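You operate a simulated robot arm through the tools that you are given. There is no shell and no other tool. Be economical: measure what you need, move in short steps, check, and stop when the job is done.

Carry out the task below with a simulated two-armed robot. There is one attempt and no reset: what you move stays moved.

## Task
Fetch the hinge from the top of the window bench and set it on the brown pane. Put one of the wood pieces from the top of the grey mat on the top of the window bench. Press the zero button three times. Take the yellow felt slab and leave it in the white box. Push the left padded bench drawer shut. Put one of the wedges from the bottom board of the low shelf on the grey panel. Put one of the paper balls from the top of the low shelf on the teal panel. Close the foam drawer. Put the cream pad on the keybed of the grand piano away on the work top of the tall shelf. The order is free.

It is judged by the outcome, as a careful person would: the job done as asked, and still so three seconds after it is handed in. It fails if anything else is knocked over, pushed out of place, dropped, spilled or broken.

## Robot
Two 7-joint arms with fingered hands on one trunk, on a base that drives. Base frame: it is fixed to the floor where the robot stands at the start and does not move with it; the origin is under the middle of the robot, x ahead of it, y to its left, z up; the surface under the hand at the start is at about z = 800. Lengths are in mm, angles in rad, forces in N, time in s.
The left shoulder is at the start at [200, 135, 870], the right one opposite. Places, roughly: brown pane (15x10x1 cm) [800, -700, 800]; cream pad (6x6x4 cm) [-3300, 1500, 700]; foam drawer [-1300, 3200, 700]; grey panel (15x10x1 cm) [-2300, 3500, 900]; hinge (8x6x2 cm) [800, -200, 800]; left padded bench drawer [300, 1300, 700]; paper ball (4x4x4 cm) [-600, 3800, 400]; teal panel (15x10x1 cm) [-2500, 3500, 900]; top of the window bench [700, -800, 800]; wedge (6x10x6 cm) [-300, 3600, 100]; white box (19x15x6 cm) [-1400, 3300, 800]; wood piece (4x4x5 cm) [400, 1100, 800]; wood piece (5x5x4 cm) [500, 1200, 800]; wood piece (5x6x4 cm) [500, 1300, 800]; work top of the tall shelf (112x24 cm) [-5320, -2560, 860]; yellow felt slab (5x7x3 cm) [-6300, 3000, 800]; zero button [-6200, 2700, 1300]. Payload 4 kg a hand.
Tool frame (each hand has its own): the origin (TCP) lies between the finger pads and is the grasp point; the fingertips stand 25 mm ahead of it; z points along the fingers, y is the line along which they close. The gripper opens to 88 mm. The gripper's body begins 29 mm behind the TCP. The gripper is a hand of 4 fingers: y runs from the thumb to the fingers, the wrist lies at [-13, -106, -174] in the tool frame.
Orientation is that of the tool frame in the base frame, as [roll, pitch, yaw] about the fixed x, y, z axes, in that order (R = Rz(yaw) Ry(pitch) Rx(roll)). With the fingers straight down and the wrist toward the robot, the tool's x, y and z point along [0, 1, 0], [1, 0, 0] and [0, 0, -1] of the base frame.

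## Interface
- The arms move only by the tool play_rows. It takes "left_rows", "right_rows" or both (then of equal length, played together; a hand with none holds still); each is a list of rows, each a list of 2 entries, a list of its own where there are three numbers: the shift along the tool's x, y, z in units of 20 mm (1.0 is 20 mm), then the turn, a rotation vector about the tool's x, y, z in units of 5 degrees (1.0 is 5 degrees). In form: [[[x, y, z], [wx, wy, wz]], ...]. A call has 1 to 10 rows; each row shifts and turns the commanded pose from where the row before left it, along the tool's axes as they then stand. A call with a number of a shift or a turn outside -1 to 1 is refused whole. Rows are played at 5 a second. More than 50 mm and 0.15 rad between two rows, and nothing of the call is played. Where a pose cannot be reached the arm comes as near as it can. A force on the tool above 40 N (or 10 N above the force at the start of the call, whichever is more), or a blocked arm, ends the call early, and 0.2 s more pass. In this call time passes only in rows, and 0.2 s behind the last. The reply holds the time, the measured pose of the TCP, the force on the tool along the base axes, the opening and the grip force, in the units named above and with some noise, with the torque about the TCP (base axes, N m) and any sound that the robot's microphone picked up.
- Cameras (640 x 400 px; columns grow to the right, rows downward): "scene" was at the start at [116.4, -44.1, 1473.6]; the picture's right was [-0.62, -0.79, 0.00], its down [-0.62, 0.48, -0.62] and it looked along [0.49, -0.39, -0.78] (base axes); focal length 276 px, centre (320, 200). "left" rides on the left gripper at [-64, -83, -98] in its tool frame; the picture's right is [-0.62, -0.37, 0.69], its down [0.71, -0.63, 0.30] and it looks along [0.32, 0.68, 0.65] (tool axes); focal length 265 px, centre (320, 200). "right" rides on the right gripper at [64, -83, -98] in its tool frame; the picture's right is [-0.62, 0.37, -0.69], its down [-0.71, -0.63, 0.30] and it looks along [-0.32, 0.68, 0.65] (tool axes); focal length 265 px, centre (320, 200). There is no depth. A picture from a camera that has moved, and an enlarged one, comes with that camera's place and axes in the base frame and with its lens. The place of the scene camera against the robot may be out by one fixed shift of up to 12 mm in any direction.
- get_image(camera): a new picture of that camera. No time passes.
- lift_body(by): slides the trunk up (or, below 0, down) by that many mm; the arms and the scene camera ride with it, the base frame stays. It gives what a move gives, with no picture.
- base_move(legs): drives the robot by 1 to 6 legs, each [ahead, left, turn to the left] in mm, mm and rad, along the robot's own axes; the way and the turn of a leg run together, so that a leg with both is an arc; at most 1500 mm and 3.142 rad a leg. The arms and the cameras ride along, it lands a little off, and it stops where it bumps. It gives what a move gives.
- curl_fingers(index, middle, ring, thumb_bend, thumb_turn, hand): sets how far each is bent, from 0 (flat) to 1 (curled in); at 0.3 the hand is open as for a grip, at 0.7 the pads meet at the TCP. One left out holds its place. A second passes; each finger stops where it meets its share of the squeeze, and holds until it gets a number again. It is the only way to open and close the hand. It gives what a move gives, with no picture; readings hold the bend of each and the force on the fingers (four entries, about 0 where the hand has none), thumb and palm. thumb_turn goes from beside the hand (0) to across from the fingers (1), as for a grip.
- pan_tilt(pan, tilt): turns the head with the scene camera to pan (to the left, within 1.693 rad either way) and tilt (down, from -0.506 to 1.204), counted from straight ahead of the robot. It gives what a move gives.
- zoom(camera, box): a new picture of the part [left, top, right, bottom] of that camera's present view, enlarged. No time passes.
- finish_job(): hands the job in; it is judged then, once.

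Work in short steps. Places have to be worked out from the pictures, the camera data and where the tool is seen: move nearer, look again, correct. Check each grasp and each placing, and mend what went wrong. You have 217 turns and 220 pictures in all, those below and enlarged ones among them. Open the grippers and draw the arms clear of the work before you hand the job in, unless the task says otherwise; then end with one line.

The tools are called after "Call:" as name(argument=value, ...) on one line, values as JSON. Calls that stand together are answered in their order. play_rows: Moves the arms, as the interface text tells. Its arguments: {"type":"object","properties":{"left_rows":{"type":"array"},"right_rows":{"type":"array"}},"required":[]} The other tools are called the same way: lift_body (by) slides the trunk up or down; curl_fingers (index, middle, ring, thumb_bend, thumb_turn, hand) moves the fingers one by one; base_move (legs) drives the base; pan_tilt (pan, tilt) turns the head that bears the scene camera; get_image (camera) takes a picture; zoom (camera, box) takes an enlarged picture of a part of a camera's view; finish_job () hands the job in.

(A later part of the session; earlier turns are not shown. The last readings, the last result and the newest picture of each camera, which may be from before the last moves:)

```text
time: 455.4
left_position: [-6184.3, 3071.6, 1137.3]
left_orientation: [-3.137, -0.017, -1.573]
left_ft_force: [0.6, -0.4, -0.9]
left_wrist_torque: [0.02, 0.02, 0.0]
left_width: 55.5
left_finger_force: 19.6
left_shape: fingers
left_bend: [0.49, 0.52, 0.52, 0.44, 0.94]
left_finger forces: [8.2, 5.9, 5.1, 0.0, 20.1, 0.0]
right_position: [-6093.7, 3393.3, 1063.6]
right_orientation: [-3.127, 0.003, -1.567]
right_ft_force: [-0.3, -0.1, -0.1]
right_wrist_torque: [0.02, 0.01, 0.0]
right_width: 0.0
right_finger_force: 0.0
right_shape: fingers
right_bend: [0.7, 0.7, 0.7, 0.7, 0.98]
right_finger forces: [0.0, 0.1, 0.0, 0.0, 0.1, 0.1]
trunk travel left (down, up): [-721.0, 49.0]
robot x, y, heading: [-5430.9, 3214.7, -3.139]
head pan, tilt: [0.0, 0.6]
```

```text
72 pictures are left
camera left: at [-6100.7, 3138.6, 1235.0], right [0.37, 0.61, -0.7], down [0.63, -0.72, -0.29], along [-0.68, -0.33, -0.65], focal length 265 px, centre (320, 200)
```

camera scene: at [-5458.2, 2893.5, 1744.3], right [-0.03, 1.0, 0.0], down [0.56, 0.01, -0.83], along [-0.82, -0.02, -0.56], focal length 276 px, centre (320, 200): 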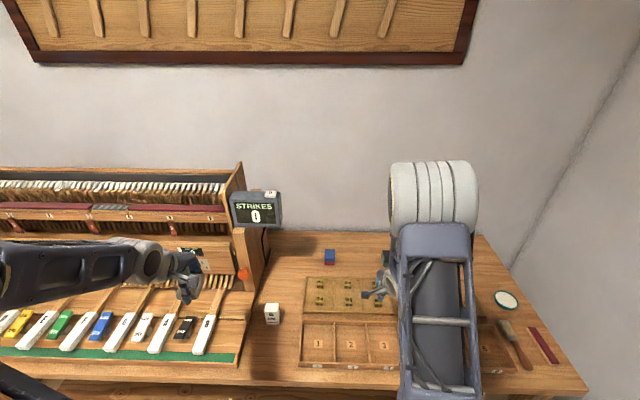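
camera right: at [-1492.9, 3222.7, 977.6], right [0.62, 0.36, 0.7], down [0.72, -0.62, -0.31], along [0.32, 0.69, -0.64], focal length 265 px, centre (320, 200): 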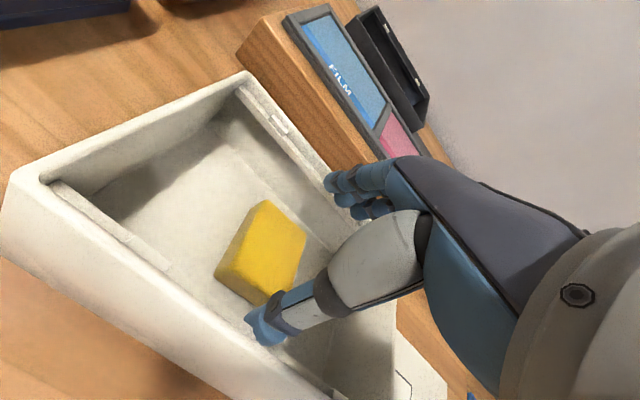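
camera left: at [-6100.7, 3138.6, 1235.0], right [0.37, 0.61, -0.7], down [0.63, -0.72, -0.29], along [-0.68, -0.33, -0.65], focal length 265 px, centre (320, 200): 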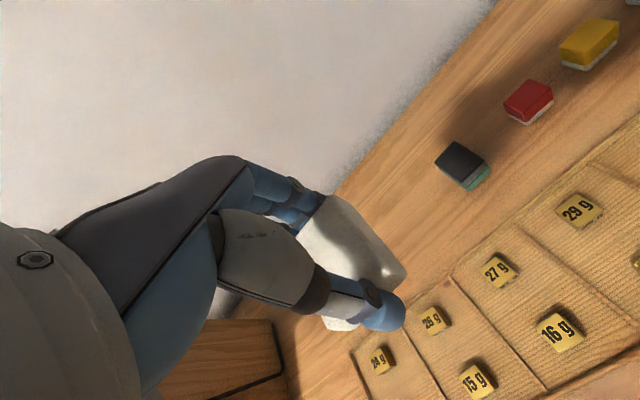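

I extend to the original spot and descend to ~937.

Call:
play_rows(left_rows=[[[0.13, 0.75, 1], [0, 0, 0]], [[0.13, 0.75, 1], [0, 0, 0]], [[0.13, 0.75, 1], [0, 0, 0]], [[0.13, 0.75, 1], [0, 0, 0]], [[0.13, 0.75, 1], [0, 0, 0]], [[0.13, 0.75, 1], [0, 0, 0]], [[0.13, 0.75, 1], [0, 0, 0]], [[0.13, 0.75, 1], [0, 0, 0]], [[0.13, 0.75, 1], [0, 0, 0]], [[0.13, 0.75, 1], [0, 0, 0]]])

Call:
get_image(camera="left")

```text
time: 457.6
left_position: [-6332.1, 3043.8, 935.1]
left_orientation: [-3.137, -0.017, -1.574]
left_ft_force: [0.7, -0.3, -1.0]
left_wrist_torque: [-0.04, 0.04, 0.02]
left_width: 55.4
left_finger_force: 19.3
left_shape: fingers
left_bend: [0.49, 0.52, 0.53, 0.44, 0.94]
left_finger forces: [8.2, 5.7, 5.0, 0.1, 19.7, 0.1]
right_position: [-6091.7, 3393.9, 1063.2]
right_orientation: [-3.127, 0.003, -1.568]
right_ft_force: [-0.1, -0.5, -1.4]
right_wrist_torque: [-0.02, 0.0, 0.0]
right_width: 0.1
right_finger_force: 0.1
right_shape: fingers
right_bend: [0.7, 0.7, 0.7, 0.7, 0.98]
right_finger forces: [0.0, 0.1, 0.1, 0.1, 0.0, 0.1]
trunk travel left (down, up): [-721.0, 49.0]
robot x, y, heading: [-5432.1, 3214.0, -3.14]
head pan, tilt: [0.0, 0.6]
```

```text
71 pictures are left
camera left: at [-6250.1, 3109.5, 1032.6], right [0.37, 0.61, -0.7], down [0.63, -0.72, -0.29], along [-0.68, -0.33, -0.65], focal length 265 px, centre (320, 200)
```

left: 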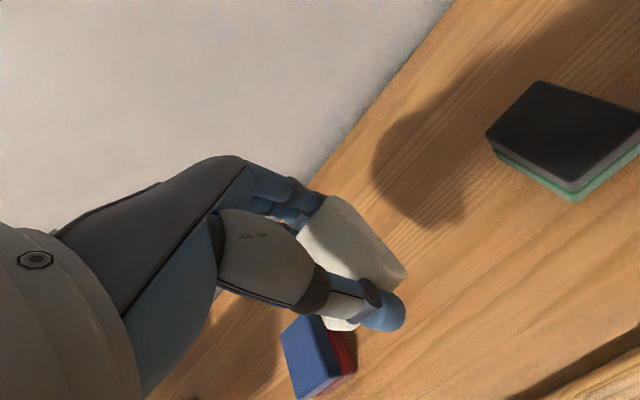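

Neighbours are well clear. I lower to contact.

Call:
play_rows(left_rows=[[[0, 0.1, 1], [0, 0, 0]], [[0, 0, 1], [0, 0, 0]], [[0, 0, 1], [0, 0, 0]], [[0, 0, 1], [0, 0, 0]], [[0, 0, 0.9], [0, 0, 0]], [[0, 0, 0.2], [0, 0, 0]], [[0, 0, 0.15], [0, 0, 0]], [[0, 0, 0.1], [0, 0, 0]]])

```text
time: 459.4
left_position: [-6334.2, 3038.4, 829.4]
left_orientation: [-3.135, -0.018, -1.576]
left_ft_force: [0.6, -0.3, 2.5]
left_wrist_torque: [0.0, 0.03, 0.03]
left_width: 55.4
left_finger_force: 20.5
left_shape: fingers
left_bend: [0.49, 0.53, 0.53, 0.44, 0.94]
left_finger forces: [8.1, 8.9, 4.9, 0.0, 20.4, 0.0]
right_position: [-6091.3, 3392.9, 1062.7]
right_orientation: [-3.127, 0.001, -1.567]
right_ft_force: [-0.3, -0.5, 0.3]
right_wrist_torque: [-0.05, -0.04, 0.01]
right_width: 0.0
right_finger_force: 0.1
right_shape: fingers
right_bend: [0.7, 0.7, 0.7, 0.7, 0.98]
right_finger forces: [0.0, 0.2, 0.1, 0.0, 0.0, 0.1]
trunk travel left (down, up): [-721.0, 49.0]
robot x, y, heading: [-5431.8, 3217.4, -3.137]
head pan, tilt: [0.0, 0.6]
```

Contact. I shift 6 mm right toward the exact spot, release and lift.

Call:
play_rows(left_rows=[[[-0.35, 0, 0], [0, 0, 0]]])

Call:
curl_fingers(hand="left", index=0.25, middle=0.25, ring=0.25, thumb_bend=0.25)

Call:
play_rows(left_rows=[[[0, 0, -0.5], [0, 0, 0]], [[0, 0, -1], [0, 0, 0]], [[0, 0, -1], [0, 0, 0]], [[0, 0, -1], [0, 0, 0]], [[0, 0, -1], [0, 0, 0]], [[0, 0, -1], [0, 0, 0]], [[0, 0, -1], [0, 0, 0]], [[0, 0, -1], [0, 0, 0]], [[0, -1, -1], [0, 0, 0]], [[0, -1, -1], [0, 0, 0]]])

Call:
get_image(camera="left")

```text
time: 459.8
left_position: [-6334.6, 3047.8, 831.4]
left_orientation: [-3.134, -0.019, -1.576]
left_ft_force: [-0.4, -0.8, 1.6]
left_wrist_torque: [-0.06, 0.06, -0.01]
left_width: 55.6
left_finger_force: 20.6
left_shape: fingers
left_bend: [0.49, 0.53, 0.53, 0.44, 0.94]
left_finger forces: [8.3, 7.7, 5.1, 0.0, 20.1, 0.0]
right_position: [-6092.6, 3392.5, 1063.2]
right_orientation: [-3.125, 0.001, -1.568]
right_ft_force: [0.1, 0.5, -0.1]
right_wrist_torque: [0.04, -0.01, -0.01]
right_width: 0.1
right_finger_force: 0.1
right_shape: fingers
right_bend: [0.7, 0.7, 0.7, 0.7, 0.98]
right_finger forces: [0.0, 0.1, 0.0, 0.1, 0.0, 0.1]
trunk travel left (down, up): [-721.0, 49.0]
robot x, y, heading: [-5428.5, 3215.8, -3.14]
head pan, tilt: [0.0, 0.6]
```

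```text
time: 460.8
left_position: [-6333.8, 3048.2, 830.2]
left_orientation: [-3.134, -0.017, -1.577]
left_ft_force: [-0.8, -1.0, -0.5]
left_wrist_torque: [0.01, 0.0, 0.03]
left_width: 93.9
left_finger_force: 0.0
left_shape: fingers
left_bend: [0.25, 0.25, 0.25, 0.25, 0.97]
left_finger forces: [0.0, 0.0, 0.0, 0.0, 0.1, 0.0]
right_position: [-6092.2, 3392.0, 1063.0]
right_orientation: [-3.125, 0.001, -1.568]
right_ft_force: [0.4, 0.3, 0.4]
right_wrist_torque: [0.01, 0.01, 0.0]
right_width: 0.2
right_finger_force: 0.1
right_shape: fingers
right_bend: [0.7, 0.7, 0.7, 0.7, 0.98]
right_finger forces: [0.0, 0.1, 0.1, 0.1, 0.0, 0.0]
trunk travel left (down, up): [-721.0, 49.0]
robot x, y, heading: [-5436.0, 3210.9, -3.135]
head pan, tilt: [0.0, 0.6]
```

```text
time: 463.0
left_position: [-6294.9, 3049.6, 1023.4]
left_orientation: [-3.135, -0.018, -1.575]
left_ft_force: [0.1, 0.3, -0.5]
left_wrist_torque: [0.01, -0.01, -0.01]
left_width: 94.1
left_finger_force: 0.0
left_shape: fingers
left_bend: [0.25, 0.25, 0.25, 0.25, 0.97]
left_finger forces: [0.0, 0.0, 0.1, 0.0, 0.0, 0.1]
right_position: [-6092.0, 3392.8, 1062.7]
right_orientation: [-3.126, 0.001, -1.567]
right_ft_force: [0.1, 1.2, -0.4]
right_wrist_torque: [-0.03, -0.01, -0.04]
right_width: 0.1
right_finger_force: 0.0
right_shape: fingers
right_bend: [0.7, 0.7, 0.7, 0.7, 0.98]
right_finger forces: [0.0, 0.0, 0.0, 0.0, 0.0, 0.0]
trunk travel left (down, up): [-721.0, 49.0]
robot x, y, heading: [-5432.3, 3211.5, -3.135]
head pan, tilt: [0.0, 0.6]
```

```text
70 pictures are left
camera left: at [-6212.1, 3116.5, 1122.1], right [0.38, 0.61, -0.7], down [0.63, -0.72, -0.29], along [-0.68, -0.33, -0.65], focal length 265 px, centre (320, 200)
```

left: 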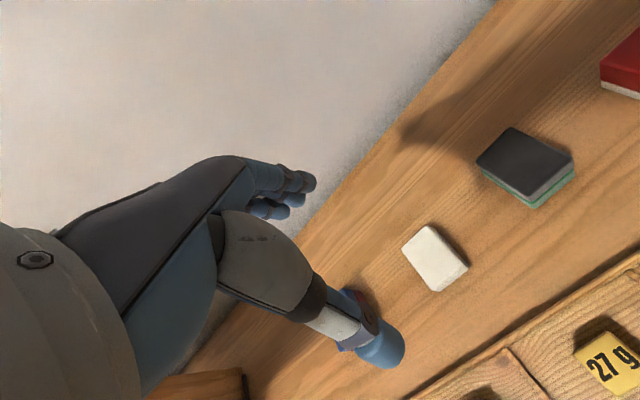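

The white slab is back. I retract the left hand, then reverse to x≈-4000 and look toward the grand piano's keyboard.

Call:
play_rows(left_rows=[[[0, -1, -1], [0, 0, 0]], [[0, -1, -1], [0, 0, 0]], [[0, -1, -1], [0, 0, 0]], [[0, -1, -1], [0, 0, 0]], [[0, -1, -1], [0, 0, 0]], [[0, -1, -1], [0, 0, 0]], [[0, -1, -1], [0, 0, 0]], [[0, -1, 0], [0, 0, 0]], [[0, -1, 0], [0, 0, 0]], [[0, -1, 0], [0, 0, 0]]])

Call:
base_move(legs=[[-400, 350, 0], [-1050, 0, -0.005]])

Call:
pan_tilt(pan=1.69, tilt=0.5)

Call:
get_image(camera="scene")

```text
time: 465.2
left_position: [-6094.4, 3054.6, 1159.2]
left_orientation: [-3.136, -0.018, -1.575]
left_ft_force: [0.0, -0.5, 0.3]
left_wrist_torque: [0.04, -0.04, 0.02]
left_width: 94.0
left_finger_force: 0.0
left_shape: fingers
left_bend: [0.25, 0.25, 0.25, 0.25, 0.97]
left_finger forces: [0.0, 0.0, 0.0, 0.0, 0.0, 0.0]
right_position: [-6092.6, 3392.4, 1063.7]
right_orientation: [-3.127, 0.002, -1.568]
right_ft_force: [0.7, 0.9, -0.3]
right_wrist_torque: [-0.01, 0.0, 0.01]
right_width: 0.1
right_finger_force: 0.1
right_shape: fingers
right_bend: [0.7, 0.7, 0.7, 0.7, 0.98]
right_finger forces: [0.0, 0.0, 0.0, 0.0, 0.0, 0.0]
trunk travel left (down, up): [-721.0, 49.0]
robot x, y, heading: [-5429.9, 3212.8, -3.144]
head pan, tilt: [0.0, 0.6]
```

```text
time: 473.3
left_position: [-4628.3, 2720.3, 1159.2]
left_orientation: [-3.135, -0.017, -1.591]
left_ft_force: [0.2, -0.6, -0.2]
left_wrist_torque: [-0.01, -0.01, -0.02]
left_width: 93.9
left_finger_force: 0.1
left_shape: fingers
left_bend: [0.25, 0.25, 0.25, 0.25, 0.97]
left_finger forces: [0.0, 0.1, 0.0, 0.0, 0.0, 0.1]
right_position: [-4621.0, 3059.4, 1064.9]
right_orientation: [-3.127, 0.003, -1.582]
right_ft_force: [0.1, -0.3, -0.8]
right_wrist_torque: [-0.01, 0.0, 0.02]
right_width: 0.1
right_finger_force: 0.1
right_shape: fingers
right_bend: [0.7, 0.7, 0.7, 0.7, 0.98]
right_finger forces: [0.0, 0.0, 0.0, 0.1, 0.0, 0.0]
trunk travel left (down, up): [-721.0, 49.0]
robot x, y, heading: [-3959.1, 2869.8, 3.133]
head pan, tilt: [0.0, 0.6]
```

```text
time: 475.1
left_position: [-4627.9, 2720.0, 1158.2]
left_orientation: [-3.134, -0.017, -1.59]
left_ft_force: [-0.5, 0.6, -0.3]
left_wrist_torque: [-0.02, 0.02, -0.01]
left_width: 94.1
left_finger_force: 0.0
left_shape: fingers
left_bend: [0.25, 0.25, 0.25, 0.25, 0.97]
left_finger forces: [0.0, 0.0, 0.0, 0.0, 0.0, 0.0]
right_position: [-4620.5, 3058.6, 1063.5]
right_orientation: [-3.125, 0.001, -1.58]
right_ft_force: [-0.5, -0.4, 0.1]
right_wrist_torque: [-0.01, 0.02, 0.01]
right_width: 0.1
right_finger_force: 0.0
right_shape: fingers
right_bend: [0.7, 0.7, 0.7, 0.7, 0.98]
right_finger forces: [0.1, 0.1, 0.0, 0.0, 0.0, 0.0]
trunk travel left (down, up): [-721.0, 49.0]
robot x, y, heading: [-3961.0, 2872.4, 3.131]
head pan, tilt: [1.689, 0.499]
```

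```text
69 pictures are left
camera scene: at [-4016.6, 2783.9, 1753.4], right [-0.99, -0.11, 0.0], down [-0.05, 0.48, -0.88], along [0.09, -0.87, -0.48], focal length 276 px, centre (320, 200)
```

scene: 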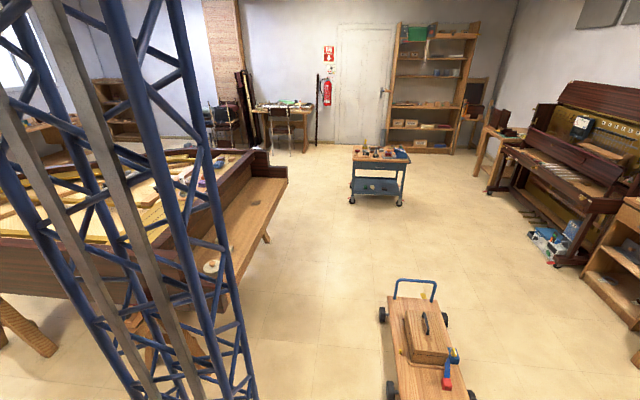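

The piano keybed is at left with a cream item near px (212,266); the tall shelf stands at the far wall. I enlarge both.

Call:
zoom(camera="scene", box=[150, 200, 290, 310])

Call:
zoom(camera="scene", box=[330, 10, 500, 170])

```text
3.64 times, centred on (220, 255) of scene
camera zoom: at [-4016.6, 2783.9, 1753.4], right [-0.99, -0.11, 0.0], down [-0.05, 0.48, -0.88], along [0.09, -0.87, -0.48], focal length 1002 px, centre (684, 0)
```

zoom: 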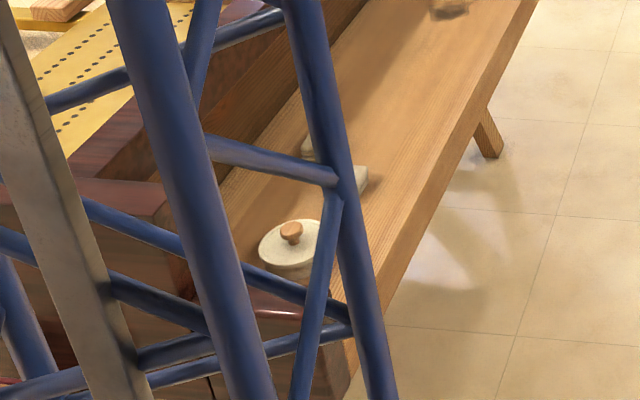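

```text
2.50 times, centred on (415, 90) of scene
camera zoom: at [-4016.6, 2783.9, 1753.4], right [-0.99, -0.11, 0.0], down [-0.05, 0.48, -0.88], along [0.09, -0.87, -0.48], focal length 689 px, centre (82, 475)
```

zoom: 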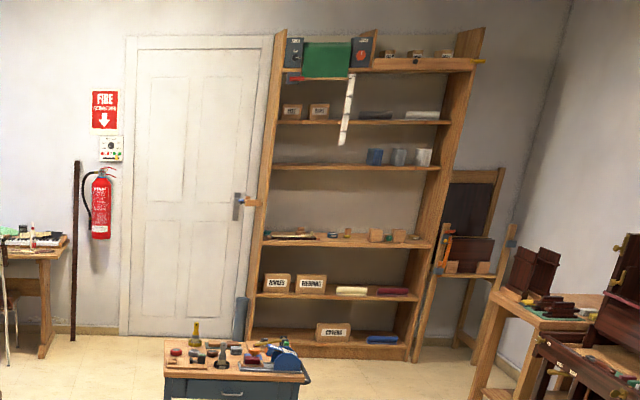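

The keybed holds a lidded jar and, further along, pale pads near [-3359, 1572]. I'll stand at about [-3950, 2210] facing it diagonally; I drive left and turn.

Call:
base_move(legs=[[0, 650, 0], [0, 0, 2.33]])

Call:
pan_tilt(pan=0, tilt=0.75)

Call:
get_image(camera="scene")

Call:
get_image(camera="right")

```text
time: 484.2
left_position: [-3415.1, 1833.6, 1159.0]
left_orientation: [-3.135, -0.016, 0.73]
left_ft_force: [0.5, -0.5, -0.2]
left_wrist_torque: [0.03, 0.0, 0.01]
left_width: 94.2
left_finger_force: 0.1
left_shape: fingers
left_bend: [0.25, 0.25, 0.25, 0.25, 0.97]
left_finger forces: [0.0, 0.0, 0.1, 0.1, 0.0, 0.0]
right_position: [-3667.4, 1608.5, 1062.2]
right_orientation: [-3.126, 0.003, 0.736]
right_ft_force: [0.4, 0.2, 0.0]
right_wrist_torque: [0.0, -0.01, 0.01]
right_width: 0.0
right_finger_force: 0.1
right_shape: fingers
right_bend: [0.7, 0.7, 0.7, 0.7, 0.98]
right_finger forces: [0.0, 0.0, 0.0, 0.0, 0.0, 0.0]
trunk travel left (down, up): [-721.0, 49.0]
robot x, y, heading: [-3979.3, 2216.9, -0.836]
head pan, tilt: [1.689, 0.499]
```

```text
time: 486.0
left_position: [-3414.8, 1833.7, 1158.7]
left_orientation: [-3.134, -0.017, 0.729]
left_ft_force: [-0.2, -0.5, 0.5]
left_wrist_torque: [-0.05, 0.0, 0.01]
left_width: 94.3
left_finger_force: 0.0
left_shape: fingers
left_bend: [0.25, 0.25, 0.25, 0.25, 0.97]
left_finger forces: [0.1, 0.0, 0.0, 0.0, 0.0, 0.0]
right_position: [-3668.2, 1609.0, 1062.8]
right_orientation: [-3.125, 0.001, 0.736]
right_ft_force: [0.3, -0.3, -0.1]
right_wrist_torque: [0.01, -0.01, -0.01]
right_width: 0.1
right_finger_force: 0.0
right_shape: fingers
right_bend: [0.7, 0.7, 0.7, 0.7, 0.98]
right_finger forces: [0.0, 0.0, 0.1, 0.0, 0.0, 0.0]
trunk travel left (down, up): [-721.0, 49.0]
robot x, y, heading: [-3979.6, 2218.7, -0.837]
head pan, tilt: [0.0, 0.75]
```

```text
66 pictures are left
camera scene: at [-3884.3, 2115.3, 1731.4], right [-0.74, -0.67, 0.0], down [-0.46, 0.51, -0.73], along [0.49, -0.54, -0.68], focal length 276 px, centre (320, 200)
```

scene: 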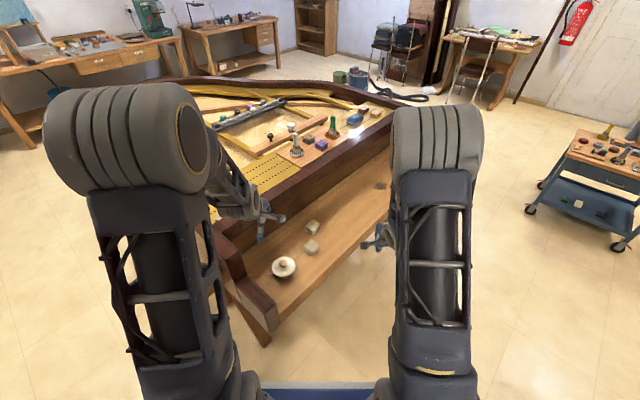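

```text
65 pictures are left
camera right: at [-3674.2, 1714.4, 1161.8], right [-0.2, -0.7, 0.69], down [-0.96, -0.01, -0.29], along [0.21, -0.72, -0.66], focal length 265 px, centre (320, 200)
```

right: 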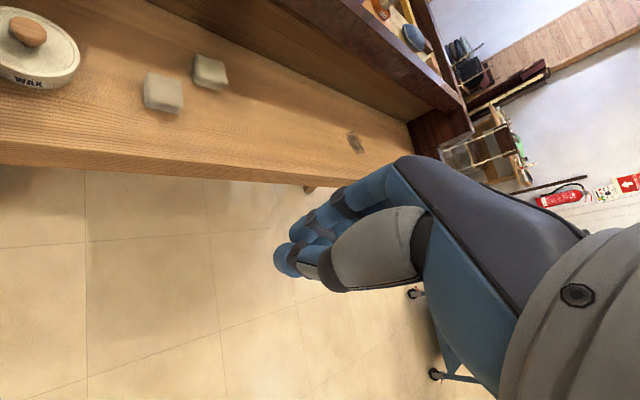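

Two pads lie there; I enlarge to compare their colours.

Call:
zoom(camera="right", box=[100, 30, 280, 150])

Call:
zoom(camera="scene", box=[260, 200, 400, 300])

```text
3.33 times, centred on (190, 90) of right
camera zoom: at [-3674.2, 1714.4, 1161.8], right [-0.2, -0.7, 0.69], down [-0.96, -0.01, -0.29], along [0.21, -0.72, -0.66], focal length 885 px, centre (753, 567)
```

zoom: 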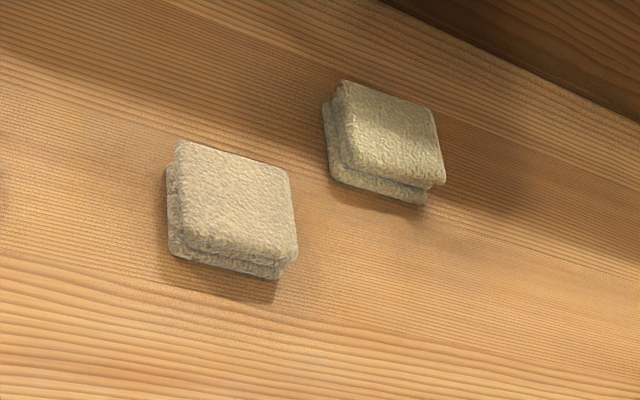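

```text
4.00 times, centred on (330, 250) of scene
camera zoom: at [-3884.3, 2115.3, 1731.4], right [-0.74, -0.67, 0.0], down [-0.46, 0.51, -0.73], along [0.49, -0.54, -0.68], focal length 1103 px, centre (280, 0)
```

zoom: 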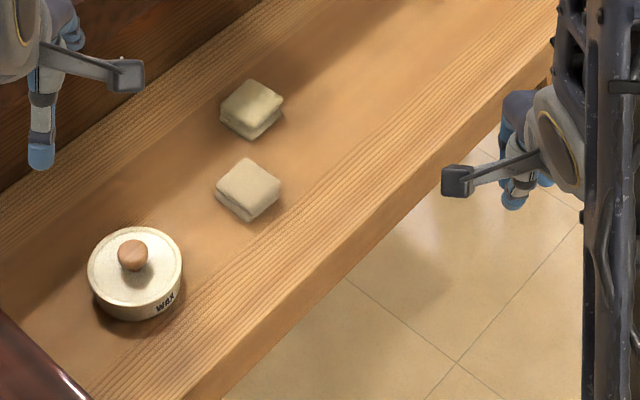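

The farther pad is the yellower, cream one, at about [-3255, 1479]. I reposition to about [-3950, 1960] turned to face it, and open the right hand.

Call:
base_move(legs=[[211, -151, 0], [0, 0, 0.39]])

Call:
curl_fingers(hand="right", index=0.2, middle=0.2, ring=0.2, thumb_bend=0.2)

Call:
get_image(camera="right")

```text
time: 488.2
left_position: [-3372.2, 1592.4, 1158.5]
left_orientation: [-3.137, -0.018, 0.721]
left_ft_force: [-0.3, 0.7, -1.0]
left_wrist_torque: [-0.02, 0.01, 0.0]
left_width: 94.4
left_finger_force: 0.0
left_shape: fingers
left_bend: [0.25, 0.25, 0.25, 0.25, 0.97]
left_finger forces: [0.0, 0.1, 0.1, 0.1, 0.0, 0.1]
right_position: [-3626.2, 1368.8, 1063.9]
right_orientation: [-3.124, 0.0, 0.732]
right_ft_force: [0.0, 0.6, 0.1]
right_wrist_torque: [0.0, 0.0, -0.01]
right_width: 0.2
right_finger_force: 0.1
right_shape: fingers
right_bend: [0.7, 0.7, 0.7, 0.7, 0.98]
right_finger forces: [0.0, 0.0, 0.0, 0.1, 0.1, 0.0]
trunk travel left (down, up): [-721.0, 49.0]
robot x, y, heading: [-3929.6, 1987.1, -0.839]
head pan, tilt: [0.0, 0.75]
stopped in leg 2: the robot was blocked; the commanded pose is now the measured one
```

```text
time: 489.2
left_position: [-3372.3, 1591.6, 1158.9]
left_orientation: [-3.135, -0.018, 0.722]
left_ft_force: [0.4, 0.0, -0.3]
left_wrist_torque: [0.0, 0.0, -0.01]
left_width: 94.2
left_finger_force: 0.2
left_shape: fingers
left_bend: [0.25, 0.25, 0.25, 0.25, 0.97]
left_finger forces: [0.0, 0.0, 0.1, 0.1, 0.0, 0.0]
right_position: [-3625.9, 1368.2, 1062.4]
right_orientation: [-3.126, 0.006, 0.731]
right_ft_force: [0.3, 0.7, 0.7]
right_wrist_torque: [0.01, 0.02, 0.02]
right_width: 103.1
right_finger_force: 0.0
right_shape: fingers
right_bend: [0.2, 0.2, 0.2, 0.2, 0.98]
right_finger forces: [0.1, 0.0, 0.0, 0.0, 0.1, 0.2]
trunk travel left (down, up): [-721.0, 49.0]
robot x, y, heading: [-3934.6, 1977.2, -0.842]
head pan, tilt: [0.0, 0.75]
```

```text
62 pictures are left
camera right: at [-3632.0, 1474.2, 1161.8], right [-0.21, -0.7, 0.69], down [-0.96, 0.0, -0.29], along [0.21, -0.72, -0.66], focal length 265 px, centre (320, 200)
```

right: 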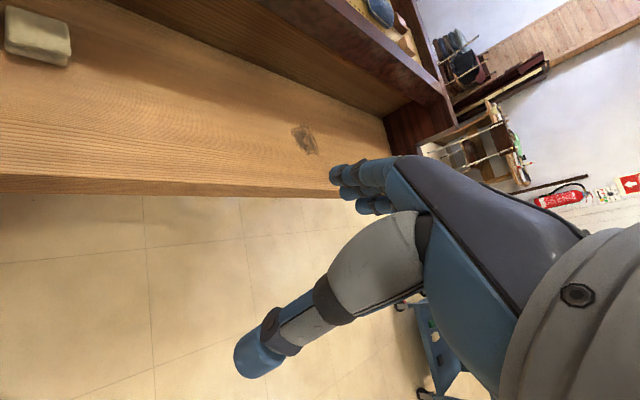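

Turning is blocked, but the pad lies 824 mm ahead and 175 mm left — good for the left hand as it is. I reach the left hand forward and down and look.

Call:
play_rows(left_rows=[[[0.06, 0.6, 1], [0, 0, 0]], [[0.06, 0.6, 1], [0, 0, 0]], [[0.06, 0.6, 1], [0, 0, 0]], [[0.06, 0.6, 1], [0, 0, 0]], [[0.06, 0.6, 1], [0, 0, 0]], [[0.06, 0.6, 1], [0, 0, 0]], [[0.06, 0.6, 1], [0, 0, 0]], [[0.06, 0.6, 1], [0, 0, 0]], [[0.06, 0.6, 1], [0, 0, 0]], [[0.06, 0.6, 1], [0, 0, 0]]])

Call:
get_image(camera="left")

```text
time: 491.4
left_position: [-3283.5, 1512.3, 956.9]
left_orientation: [-3.136, -0.019, 0.723]
left_ft_force: [-0.4, -0.1, 0.3]
left_wrist_torque: [0.0, -0.01, 0.01]
left_width: 94.2
left_finger_force: 0.1
left_shape: fingers
left_bend: [0.25, 0.25, 0.25, 0.25, 0.97]
left_finger forces: [0.0, 0.0, 0.0, 0.0, 0.0, 0.0]
right_position: [-3626.5, 1368.1, 1063.6]
right_orientation: [-3.127, 0.003, 0.732]
right_ft_force: [-0.2, 0.0, -0.5]
right_wrist_torque: [0.03, -0.01, 0.01]
right_width: 103.1
right_finger_force: 0.1
right_shape: fingers
right_bend: [0.2, 0.2, 0.2, 0.2, 0.98]
right_finger forces: [0.1, 0.0, 0.0, 0.0, 0.1, 0.0]
trunk travel left (down, up): [-721.0, 49.0]
robot x, y, heading: [-3934.9, 1980.4, -0.841]
head pan, tilt: [0.0, 0.75]
```

```text
61 pictures are left
camera left: at [-3387.2, 1532.7, 1055.9], right [-0.7, -0.12, -0.7], down [0.12, 0.95, -0.29], along [0.7, -0.29, -0.65], focal length 265 px, centre (320, 200)
```

left: 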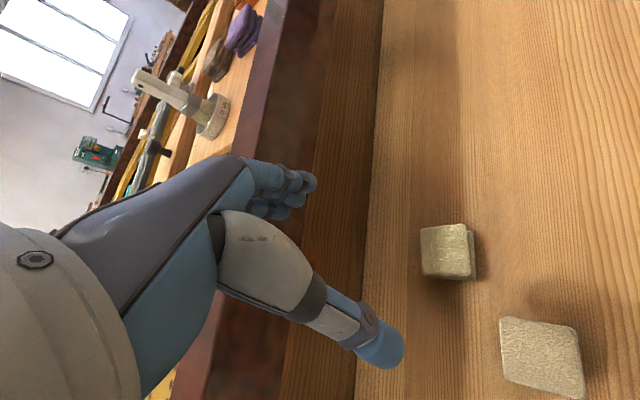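

The cream pad is at about [-3267, 1481], top z≈735, its sides along the base axes. I turn the hand ~48° to align with it.

Call:
play_rows(left_rows=[[[0, 0, 0], [0, 0, -0.97]], [[0, 0, 0], [0, 0, -0.97]], [[0, 0, 0], [0, 0, -0.97]], [[0, 0, 0], [0, 0, -0.97]], [[0, 0, 0], [0, 0, -0.97]], [[0, 0, 0], [0, 0, -0.97]], [[0, 0, 0], [0, 0, -0.97]], [[0, 0, 0], [0, 0, -0.97]], [[0, 0, 0], [0, 0, -0.97]], [[0, 0, 0], [0, 0, -0.97]]])

Call:
play_rows(left_rows=[[[-0.4, 0.2, 1], [0, 0, 0]], [[-0.4, 0.2, 1], [0, 0, 0]], [[-0.4, 0.2, 1], [0, 0, 0]], [[-0.35, 0.25, 1], [0, 0, 0]], [[0, 0, 1], [0, 0, 0]]])

Call:
get_image(camera="left")

```text
time: 493.6
left_position: [-3281.6, 1513.6, 959.8]
left_orientation: [3.132, -0.014, 1.571]
left_ft_force: [0.8, 0.1, 0.3]
left_wrist_torque: [0.0, 0.02, 0.0]
left_width: 94.2
left_finger_force: 0.0
left_shape: fingers
left_bend: [0.25, 0.25, 0.25, 0.25, 0.97]
left_finger forces: [0.1, 0.1, 0.0, 0.0, 0.0, 0.0]
right_position: [-3625.6, 1368.8, 1063.1]
right_orientation: [-3.125, 0.005, 0.732]
right_ft_force: [-0.2, 0.3, 0.4]
right_wrist_torque: [0.01, 0.02, 0.02]
right_width: 103.4
right_finger_force: 0.1
right_shape: fingers
right_bend: [0.2, 0.2, 0.2, 0.2, 0.98]
right_finger forces: [0.1, 0.1, 0.1, 0.0, 0.0, 0.0]
trunk travel left (down, up): [-721.0, 49.0]
robot x, y, heading: [-3931.8, 1979.3, -0.841]
head pan, tilt: [0.0, 0.75]
```

```text
time: 494.8
left_position: [-3263.2, 1483.5, 857.4]
left_orientation: [3.133, -0.016, 1.568]
left_ft_force: [0.5, -0.5, 0.0]
left_wrist_torque: [0.02, 0.0, 0.05]
left_width: 94.3
left_finger_force: 0.1
left_shape: fingers
left_bend: [0.25, 0.25, 0.25, 0.25, 0.97]
left_finger forces: [0.1, 0.1, 0.0, 0.0, 0.0, 0.1]
right_position: [-3626.0, 1368.7, 1063.7]
right_orientation: [-3.126, 0.003, 0.731]
right_ft_force: [0.5, 0.8, 0.0]
right_wrist_torque: [0.0, -0.01, 0.0]
right_width: 103.2
right_finger_force: 0.1
right_shape: fingers
right_bend: [0.2, 0.2, 0.2, 0.2, 0.98]
right_finger forces: [0.0, 0.0, 0.0, 0.0, 0.1, 0.0]
trunk travel left (down, up): [-721.0, 49.0]
robot x, y, heading: [-3932.4, 1979.4, -0.84]
head pan, tilt: [0.0, 0.75]
```

```text
60 pictures are left
camera left: at [-3348.1, 1418.3, 955.4], right [-0.36, -0.61, -0.71], down [-0.63, 0.72, -0.3], along [0.69, 0.33, -0.64], focal length 265 px, centre (320, 200)
```

left: 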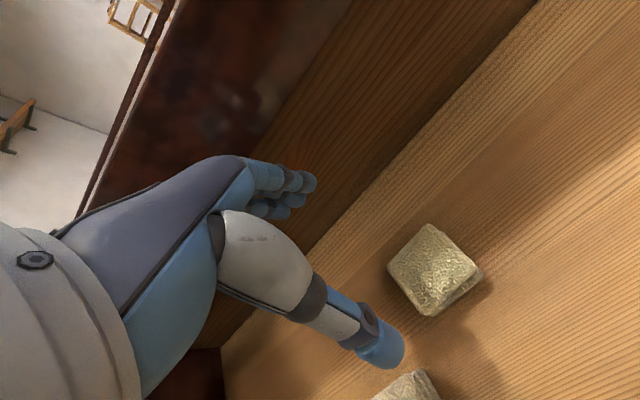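

Pad centre ≈ [-3266, 1474]. I adjust and descend to ~760.

Call:
play_rows(left_rows=[[[-0.45, -0.15, 1], [0, 0, 0]], [[0, 0, 1], [0, 0, 0]], [[0, 0, 1], [0, 0, 0]], [[0, 0, 1], [0, 0, 0]], [[0, 0, 0.8], [0, 0, 0]]])

Call:
get_image(camera="left")

```text
time: 496.0
left_position: [-3267.0, 1474.4, 762.1]
left_orientation: [3.132, -0.015, 1.571]
left_ft_force: [0.8, 0.4, -0.3]
left_wrist_torque: [0.02, -0.01, 0.0]
left_width: 94.2
left_finger_force: 0.1
left_shape: fingers
left_bend: [0.25, 0.25, 0.25, 0.25, 0.97]
left_finger forces: [0.0, 0.0, 0.1, 0.0, 0.1, 0.0]
right_position: [-3625.7, 1367.8, 1062.8]
right_orientation: [-3.125, 0.004, 0.73]
right_ft_force: [-0.7, 0.1, -0.1]
right_wrist_torque: [0.01, 0.03, -0.02]
right_width: 103.1
right_finger_force: 0.1
right_shape: fingers
right_bend: [0.2, 0.2, 0.2, 0.2, 0.98]
right_finger forces: [0.0, 0.0, 0.1, 0.0, 0.0, 0.0]
trunk travel left (down, up): [-721.0, 49.0]
robot x, y, heading: [-3931.3, 1981.4, -0.84]
head pan, tilt: [0.0, 0.75]
```

```text
59 pictures are left
camera left: at [-3350.4, 1409.6, 859.2], right [-0.36, -0.61, -0.71], down [-0.63, 0.72, -0.3], along [0.69, 0.33, -0.64], focal length 265 px, centre (320, 200)
```

left: 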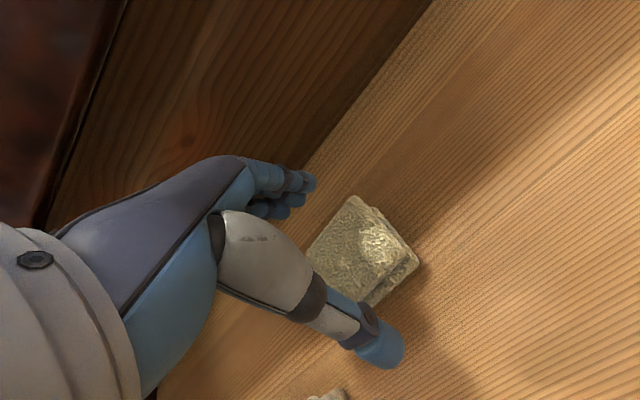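

The pad lies between thumb and fingers. I descend further, watching for contact.

Call:
play_rows(left_rows=[[[-0.1, -0.1, 0.5], [0, 0, 0]], [[0, 0, 0.4], [0, 0, 0]], [[0, 0, 0.3], [0, 0, 0]], [[0, 0, 0.2], [0, 0, 0]], [[0, 0, 0.2], [0, 0, 0]]])

Call:
get_image(camera="left")

```text
time: 497.2
left_position: [-3266.9, 1473.3, 729.1]
left_orientation: [3.134, -0.016, 1.568]
left_ft_force: [0.7, -0.6, 0.2]
left_wrist_torque: [0.01, 0.01, -0.01]
left_width: 94.2
left_finger_force: 0.1
left_shape: fingers
left_bend: [0.25, 0.25, 0.25, 0.25, 0.97]
left_finger forces: [0.0, 0.1, 0.0, 0.0, 0.1, 0.0]
right_position: [-3626.3, 1368.9, 1064.8]
right_orientation: [-3.126, 0.003, 0.731]
right_ft_force: [0.1, 0.3, 0.5]
right_wrist_torque: [0.01, 0.02, -0.04]
right_width: 103.2
right_finger_force: 0.1
right_shape: fingers
right_bend: [0.2, 0.2, 0.2, 0.2, 0.98]
right_finger forces: [0.0, 0.1, 0.0, 0.1, 0.0, 0.0]
trunk travel left (down, up): [-721.0, 49.0]
robot x, y, heading: [-3931.1, 1981.0, -0.842]
head pan, tilt: [0.0, 0.75]
```

```text
58 pictures are left
camera left: at [-3351.9, 1408.6, 826.3], right [-0.36, -0.61, -0.71], down [-0.63, 0.72, -0.3], along [0.69, 0.33, -0.64], focal length 265 px, centre (320, 200)
```

left: 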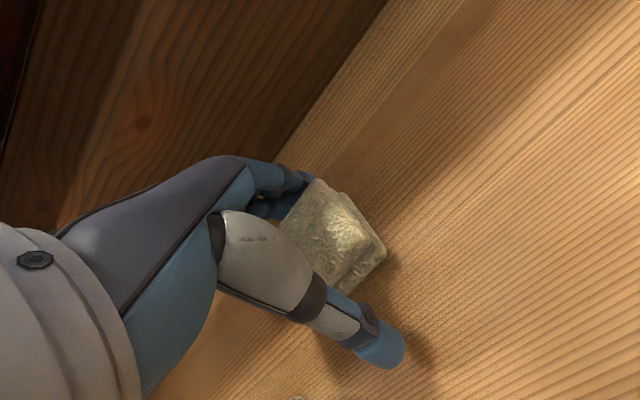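

To be safe against stacked pieces, I grip the upper part: raise 14 mm and close.

Call:
play_rows(left_rows=[[[0, 0, -0.7], [0, 0, 0]]])

Call:
curl_fingers(hand="left", index=0.6, middle=0.6, ring=0.6, thumb_bend=0.6)

Call:
play_rows(left_rows=[[[0, 0, -0.5], [0, 0, 0]], [[0, 0, -1], [0, 0, 0]], [[0, 0, -1], [0, 0, 0]], [[0, 0, -1], [0, 0, 0]], [[0, 0, -1], [0, 0, 0]], [[0, 0, -1], [0, 0, 0]]])

Call:
get_image(camera="left")

```text
time: 497.6
left_position: [-3266.9, 1474.4, 743.0]
left_orientation: [3.133, -0.016, 1.568]
left_ft_force: [-0.4, 0.2, -0.4]
left_wrist_torque: [0.0, 0.01, 0.0]
left_width: 94.4
left_finger_force: 0.1
left_shape: fingers
left_bend: [0.25, 0.25, 0.25, 0.25, 0.97]
left_finger forces: [0.1, 0.0, 0.0, 0.0, 0.1, 0.1]
right_position: [-3626.4, 1368.2, 1062.8]
right_orientation: [-3.126, 0.004, 0.731]
right_ft_force: [-0.4, 0.2, -0.4]
right_wrist_torque: [-0.01, -0.02, 0.05]
right_width: 103.4
right_finger_force: 0.1
right_shape: fingers
right_bend: [0.2, 0.2, 0.2, 0.2, 0.98]
right_finger forces: [0.1, 0.0, 0.0, 0.0, 0.0, 0.0]
trunk travel left (down, up): [-721.0, 49.0]
robot x, y, heading: [-3933.3, 1982.1, -0.839]
head pan, tilt: [0.0, 0.75]
```

```text
time: 498.6
left_position: [-3266.2, 1473.4, 743.9]
left_orientation: [3.133, -0.016, 1.568]
left_ft_force: [-0.1, -0.3, 1.8]
left_wrist_torque: [0.02, -0.09, 0.0]
left_width: 48.5
left_finger_force: 14.5
left_shape: fingers
left_bend: [0.51, 0.54, 0.54, 0.46, 0.95]
left_finger forces: [5.8, 4.7, 3.7, 0.1, 13.7, 0.1]
right_position: [-3625.9, 1368.3, 1062.4]
right_orientation: [-3.126, 0.003, 0.732]
right_ft_force: [0.5, -0.5, -0.2]
right_wrist_torque: [0.01, 0.07, 0.01]
right_width: 103.1
right_finger_force: 0.1
right_shape: fingers
right_bend: [0.2, 0.2, 0.2, 0.2, 0.98]
right_finger forces: [0.0, 0.1, 0.0, 0.1, 0.0, 0.0]
trunk travel left (down, up): [-721.0, 49.0]
robot x, y, heading: [-3934.4, 1977.2, -0.845]
head pan, tilt: [0.0, 0.75]
```

```text
time: 500.0
left_position: [-3269.1, 1473.1, 852.9]
left_orientation: [3.135, -0.016, 1.571]
left_ft_force: [-0.3, -0.4, -1.0]
left_wrist_torque: [0.04, -0.01, 0.01]
left_width: 48.5
left_finger_force: 13.7
left_shape: fingers
left_bend: [0.51, 0.54, 0.55, 0.46, 0.95]
left_finger forces: [5.6, 4.5, 3.5, 0.0, 13.6, 0.0]
right_position: [-3625.0, 1368.7, 1062.5]
right_orientation: [-3.124, 0.002, 0.732]
right_ft_force: [-0.3, 0.3, 0.0]
right_wrist_torque: [-0.02, 0.01, 0.03]
right_width: 103.4
right_finger_force: 0.2
right_shape: fingers
right_bend: [0.2, 0.2, 0.2, 0.2, 0.98]
right_finger forces: [0.0, 0.1, 0.0, 0.1, 0.0, 0.0]
trunk travel left (down, up): [-721.0, 49.0]
robot x, y, heading: [-3930.1, 1981.5, -0.841]
head pan, tilt: [0.0, 0.75]
```

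```text
57 pictures are left
camera left: at [-3353.7, 1407.8, 950.1], right [-0.36, -0.61, -0.71], down [-0.63, 0.72, -0.3], along [0.69, 0.33, -0.64], focal length 265 px, centre (320, 200)
```

left: 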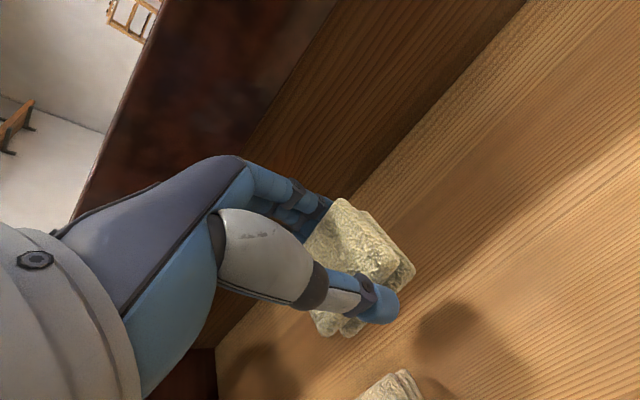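

The cream pad is held and nothing is left behind. I lift, turn the hand back to its natural heading, and pull it in.

Call:
play_rows(left_rows=[[[0, 0, -1], [0, 0, 0]], [[0, 0, -1], [0, 0, 0]], [[0, 0, -1], [0, 0, 0]], [[0, 0, -1], [0, 0, 0]], [[0, 0, -1], [0, 0, 0.97]], [[0, 0, -1], [0, 0, 0.97]], [[0, 0, -1], [0, 0, 0.97]], [[0, 0, -1], [0, 0, 0.97]], [[0, 0, -1], [0, 0, 0.97]], [[0, 0, -1], [0, 0, 0.97]]])

Call:
play_rows(left_rows=[[[0, 0, -1], [0, 0, 0.97]], [[0, 0, -1], [0, 0, 0.97]], [[0, 0, -1], [0, 0, 0.97]], [[0, 0, -1], [0, 0, 0.97]], [[0, -1, 0], [0, 0, 0]], [[0, -1, 0], [0, 0, 0]], [[0, -1, 0], [0, 0, 0]], [[0, -1, 0], [0, 0, 0]], [[0, -1, 0], [0, 0, 0]], [[0, -1, 0], [0, 0, 0]]])

Call:
base_move(legs=[[-211, 151, 0], [0, 0, -2.3]])

Call:
get_image(camera="left")

```text
time: 502.2
left_position: [-3271.9, 1469.7, 1056.4]
left_orientation: [-3.142, -0.019, 1.06]
left_ft_force: [0.4, 0.0, -0.1]
left_wrist_torque: [0.01, 0.02, 0.03]
left_width: 48.5
left_finger_force: 13.9
left_shape: fingers
left_bend: [0.51, 0.54, 0.55, 0.46, 0.95]
left_finger forces: [5.6, 4.5, 3.5, 0.0, 13.6, 0.1]
right_position: [-3627.3, 1369.3, 1062.9]
right_orientation: [-3.125, 0.0, 0.73]
right_ft_force: [0.5, -0.1, -0.4]
right_wrist_torque: [-0.03, 0.01, 0.01]
right_width: 103.1
right_finger_force: 0.2
right_shape: fingers
right_bend: [0.2, 0.2, 0.2, 0.2, 0.98]
right_finger forces: [0.1, 0.1, 0.2, 0.0, 0.1, 0.1]
trunk travel left (down, up): [-721.0, 49.0]
robot x, y, heading: [-3931.8, 1984.2, -0.841]
head pan, tilt: [0.0, 0.75]
```

```text
time: 504.4
left_position: [-3351.3, 1557.4, 1136.5]
left_orientation: [-3.136, -0.017, 0.723]
left_ft_force: [-0.2, -0.9, -0.2]
left_wrist_torque: [-0.03, 0.0, 0.03]
left_width: 48.5
left_finger_force: 12.9
left_shape: fingers
left_bend: [0.51, 0.54, 0.55, 0.46, 0.95]
left_finger forces: [5.6, 4.5, 3.5, 0.0, 13.7, 0.1]
right_position: [-3626.1, 1368.4, 1063.3]
right_orientation: [-3.125, 0.004, 0.731]
right_ft_force: [-0.8, -0.4, -0.5]
right_wrist_torque: [0.02, -0.01, 0.04]
right_width: 103.1
right_finger_force: 0.1
right_shape: fingers
right_bend: [0.2, 0.2, 0.2, 0.2, 0.98]
right_finger forces: [0.0, 0.0, 0.2, 0.0, 0.1, 0.0]
trunk travel left (down, up): [-721.0, 49.0]
robot x, y, heading: [-3932.2, 1981.0, -0.842]
head pan, tilt: [0.0, 0.75]
```

```text
time: 511.6
left_position: [-4652.6, 2051.3, 1135.3]
left_orientation: [-3.135, -0.018, -1.524]
left_ft_force: [-0.3, 0.3, -0.5]
left_wrist_torque: [0.01, -0.01, 0.0]
left_width: 47.6
left_finger_force: 12.0
left_shape: fingers
left_bend: [0.52, 0.55, 0.55, 0.46, 0.95]
left_finger forces: [5.3, 4.0, 3.2, 0.1, 12.4, 0.0]
right_position: [-4629.0, 2384.4, 1062.9]
right_orientation: [-3.125, 0.004, -1.516]
right_ft_force: [0.3, 0.1, 0.1]
right_wrist_torque: [0.0, 0.01, 0.02]
right_width: 103.3
right_finger_force: 0.1
right_shape: fingers
right_bend: [0.2, 0.2, 0.2, 0.2, 0.98]
right_finger forces: [0.1, 0.1, 0.0, 0.1, 0.1, 0.0]
trunk travel left (down, up): [-721.0, 49.0]
robot x, y, heading: [-3958.2, 2244.8, -3.085]
head pan, tilt: [0.0, 0.75]
```

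```text
56 pictures are left
camera left: at [-4573.2, 2122.2, 1234.2], right [0.34, 0.62, -0.7], down [0.66, -0.69, -0.29], along [-0.66, -0.37, -0.65], focal length 265 px, centre (320, 200)
```

left: 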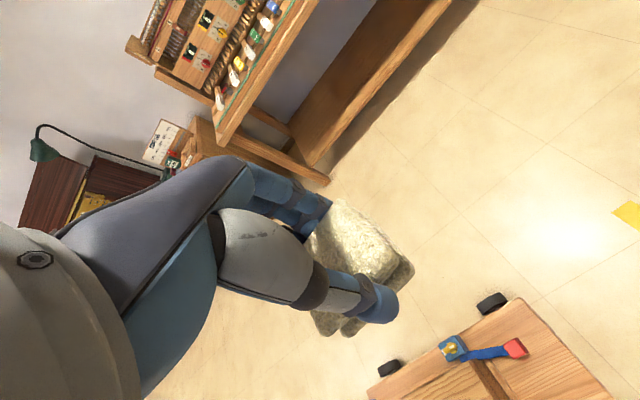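

Next I go around the dolly on its west side: right, ahead to x≈-5030, turn to face -y, and look along the way.

Call:
base_move(legs=[[0, -620, -0.05], [1050, 0, 0], [0, 0, 1.57], [0, -200, 0]])

Call:
pan_tilt(pan=0, tilt=0.4)

Call:
get_image(camera="scene")

```text
time: 525.4
left_position: [-5081.5, 2133.1, 1136.3]
left_orientation: [-3.137, -0.017, 0.043]
left_ft_force: [-0.2, -0.9, 0.0]
left_wrist_torque: [-0.01, -0.02, -0.01]
left_width: 47.2
left_finger_force: 11.7
left_shape: fingers
left_bend: [0.52, 0.55, 0.55, 0.47, 0.95]
left_finger forces: [4.9, 3.9, 3.0, 0.1, 11.7, 0.0]
right_position: [-5414.3, 2159.5, 1063.0]
right_orientation: [-3.128, 0.004, 0.052]
right_ft_force: [-1.2, 0.7, -0.5]
right_wrist_torque: [0.0, -0.03, 0.02]
right_width: 103.3
right_finger_force: 0.1
right_shape: fingers
right_bend: [0.2, 0.2, 0.2, 0.2, 0.98]
right_finger forces: [0.1, 0.0, 0.0, 0.0, 0.1, 0.0]
trunk travel left (down, up): [-721.0, 49.0]
robot x, y, heading: [-5269.2, 2825.8, -1.52]
head pan, tilt: [0.0, 0.75]
```

```text
time: 526.2
left_position: [-5082.2, 2133.0, 1136.3]
left_orientation: [-3.135, -0.018, 0.043]
left_ft_force: [0.0, 0.7, 0.5]
left_wrist_torque: [-0.01, 0.01, 0.02]
left_width: 47.2
left_finger_force: 11.5
left_shape: fingers
left_bend: [0.52, 0.55, 0.55, 0.47, 0.95]
left_finger forces: [4.9, 4.0, 3.0, 0.0, 11.7, 0.0]
right_position: [-5415.4, 2158.4, 1061.8]
right_orientation: [-3.125, 0.004, 0.053]
right_ft_force: [-0.1, -0.3, 0.9]
right_wrist_torque: [0.01, -0.02, 0.05]
right_width: 103.2
right_finger_force: 0.1
right_shape: fingers
right_bend: [0.2, 0.2, 0.2, 0.2, 0.98]
right_finger forces: [0.0, 0.0, 0.0, 0.0, 0.0, 0.0]
trunk travel left (down, up): [-721.0, 49.0]
robot x, y, heading: [-5270.1, 2825.5, -1.519]
head pan, tilt: [0.0, 0.4]
```

```text
55 pictures are left
camera scene: at [-5264.3, 2677.0, 1762.5], right [-1.0, -0.05, 0.0], down [-0.02, 0.39, -0.92], along [0.05, -0.92, -0.39], focal length 276 px, centre (320, 200)
```

scene: 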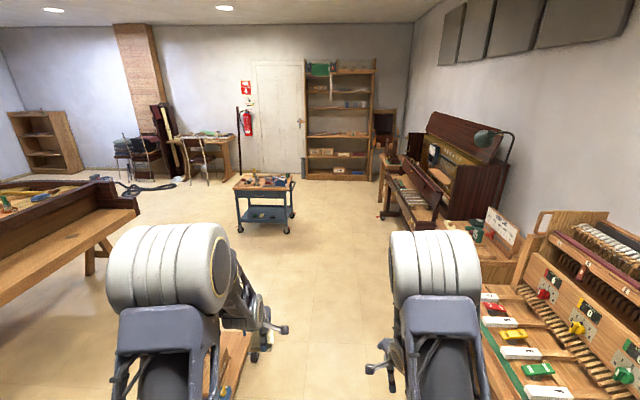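

The lane at x≈-5270 is clear. I drive ahead about 4 m toward the tall shelf.

Call:
base_move(legs=[[0, -20, -0.05], [1500, 0, 0], [1500, 0, 0]])

Call:
get_image(camera="scene")

```text
time: 541.1
left_position: [-5213.1, -885.4, 1136.1]
left_orientation: [-3.137, -0.018, -0.04]
left_ft_force: [0.0, 0.2, 0.5]
left_wrist_torque: [-0.01, 0.0, 0.02]
left_width: 47.1
left_finger_force: 11.5
left_shape: fingers
left_bend: [0.52, 0.55, 0.55, 0.47, 0.95]
left_finger forces: [4.8, 3.9, 3.1, 0.1, 11.7, 0.0]
right_position: [-5543.0, -831.3, 1062.2]
right_orientation: [-3.125, 0.002, -0.033]
right_ft_force: [0.4, 0.3, 0.1]
right_wrist_torque: [-0.03, 0.01, 0.01]
right_width: 103.0
right_finger_force: 0.0
right_shape: fingers
right_bend: [0.2, 0.2, 0.2, 0.2, 0.98]
right_finger forces: [0.0, 0.0, 0.1, 0.0, 0.0, 0.1]
trunk travel left (down, up): [-721.0, 49.0]
robot x, y, heading: [-5343.7, -175.3, -1.602]
head pan, tilt: [0.0, 0.4]
```

```text
54 pictures are left
camera scene: at [-5349.3, -328.2, 1762.5], right [-1.0, 0.03, 0.0], down [0.01, 0.39, -0.92], along [-0.03, -0.92, -0.39], focal length 276 px, centre (320, 200)
```

scene: 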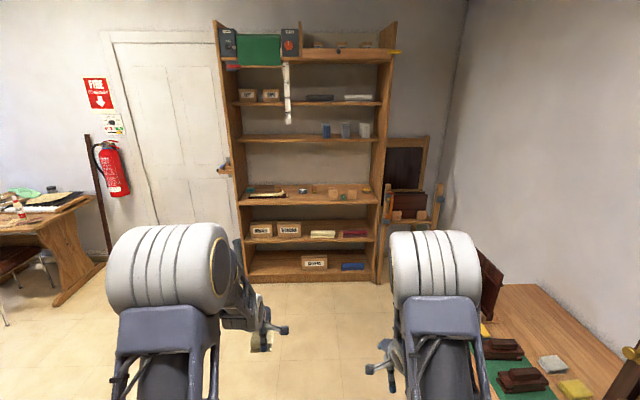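

I enlarge the work top to choose a free spot.

Call:
zoom(camera="scene", box=[225, 130, 395, 220])

```text
3.76 times, centred on (310, 175) of scene
camera zoom: at [-5349.3, -328.2, 1762.5], right [-1.0, 0.03, 0.0], down [0.01, 0.39, -0.92], along [-0.03, -0.92, -0.39], focal length 1038 px, centre (358, 294)
```

zoom: 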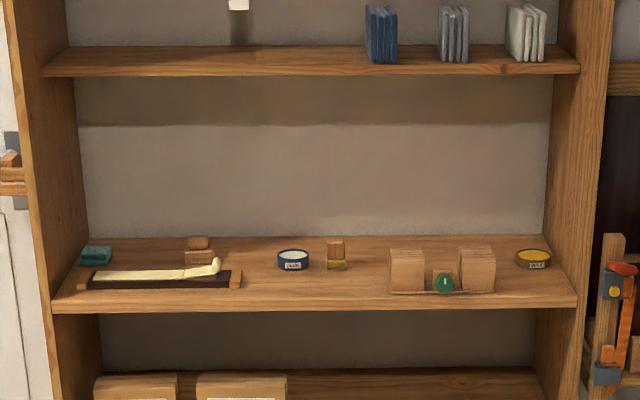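

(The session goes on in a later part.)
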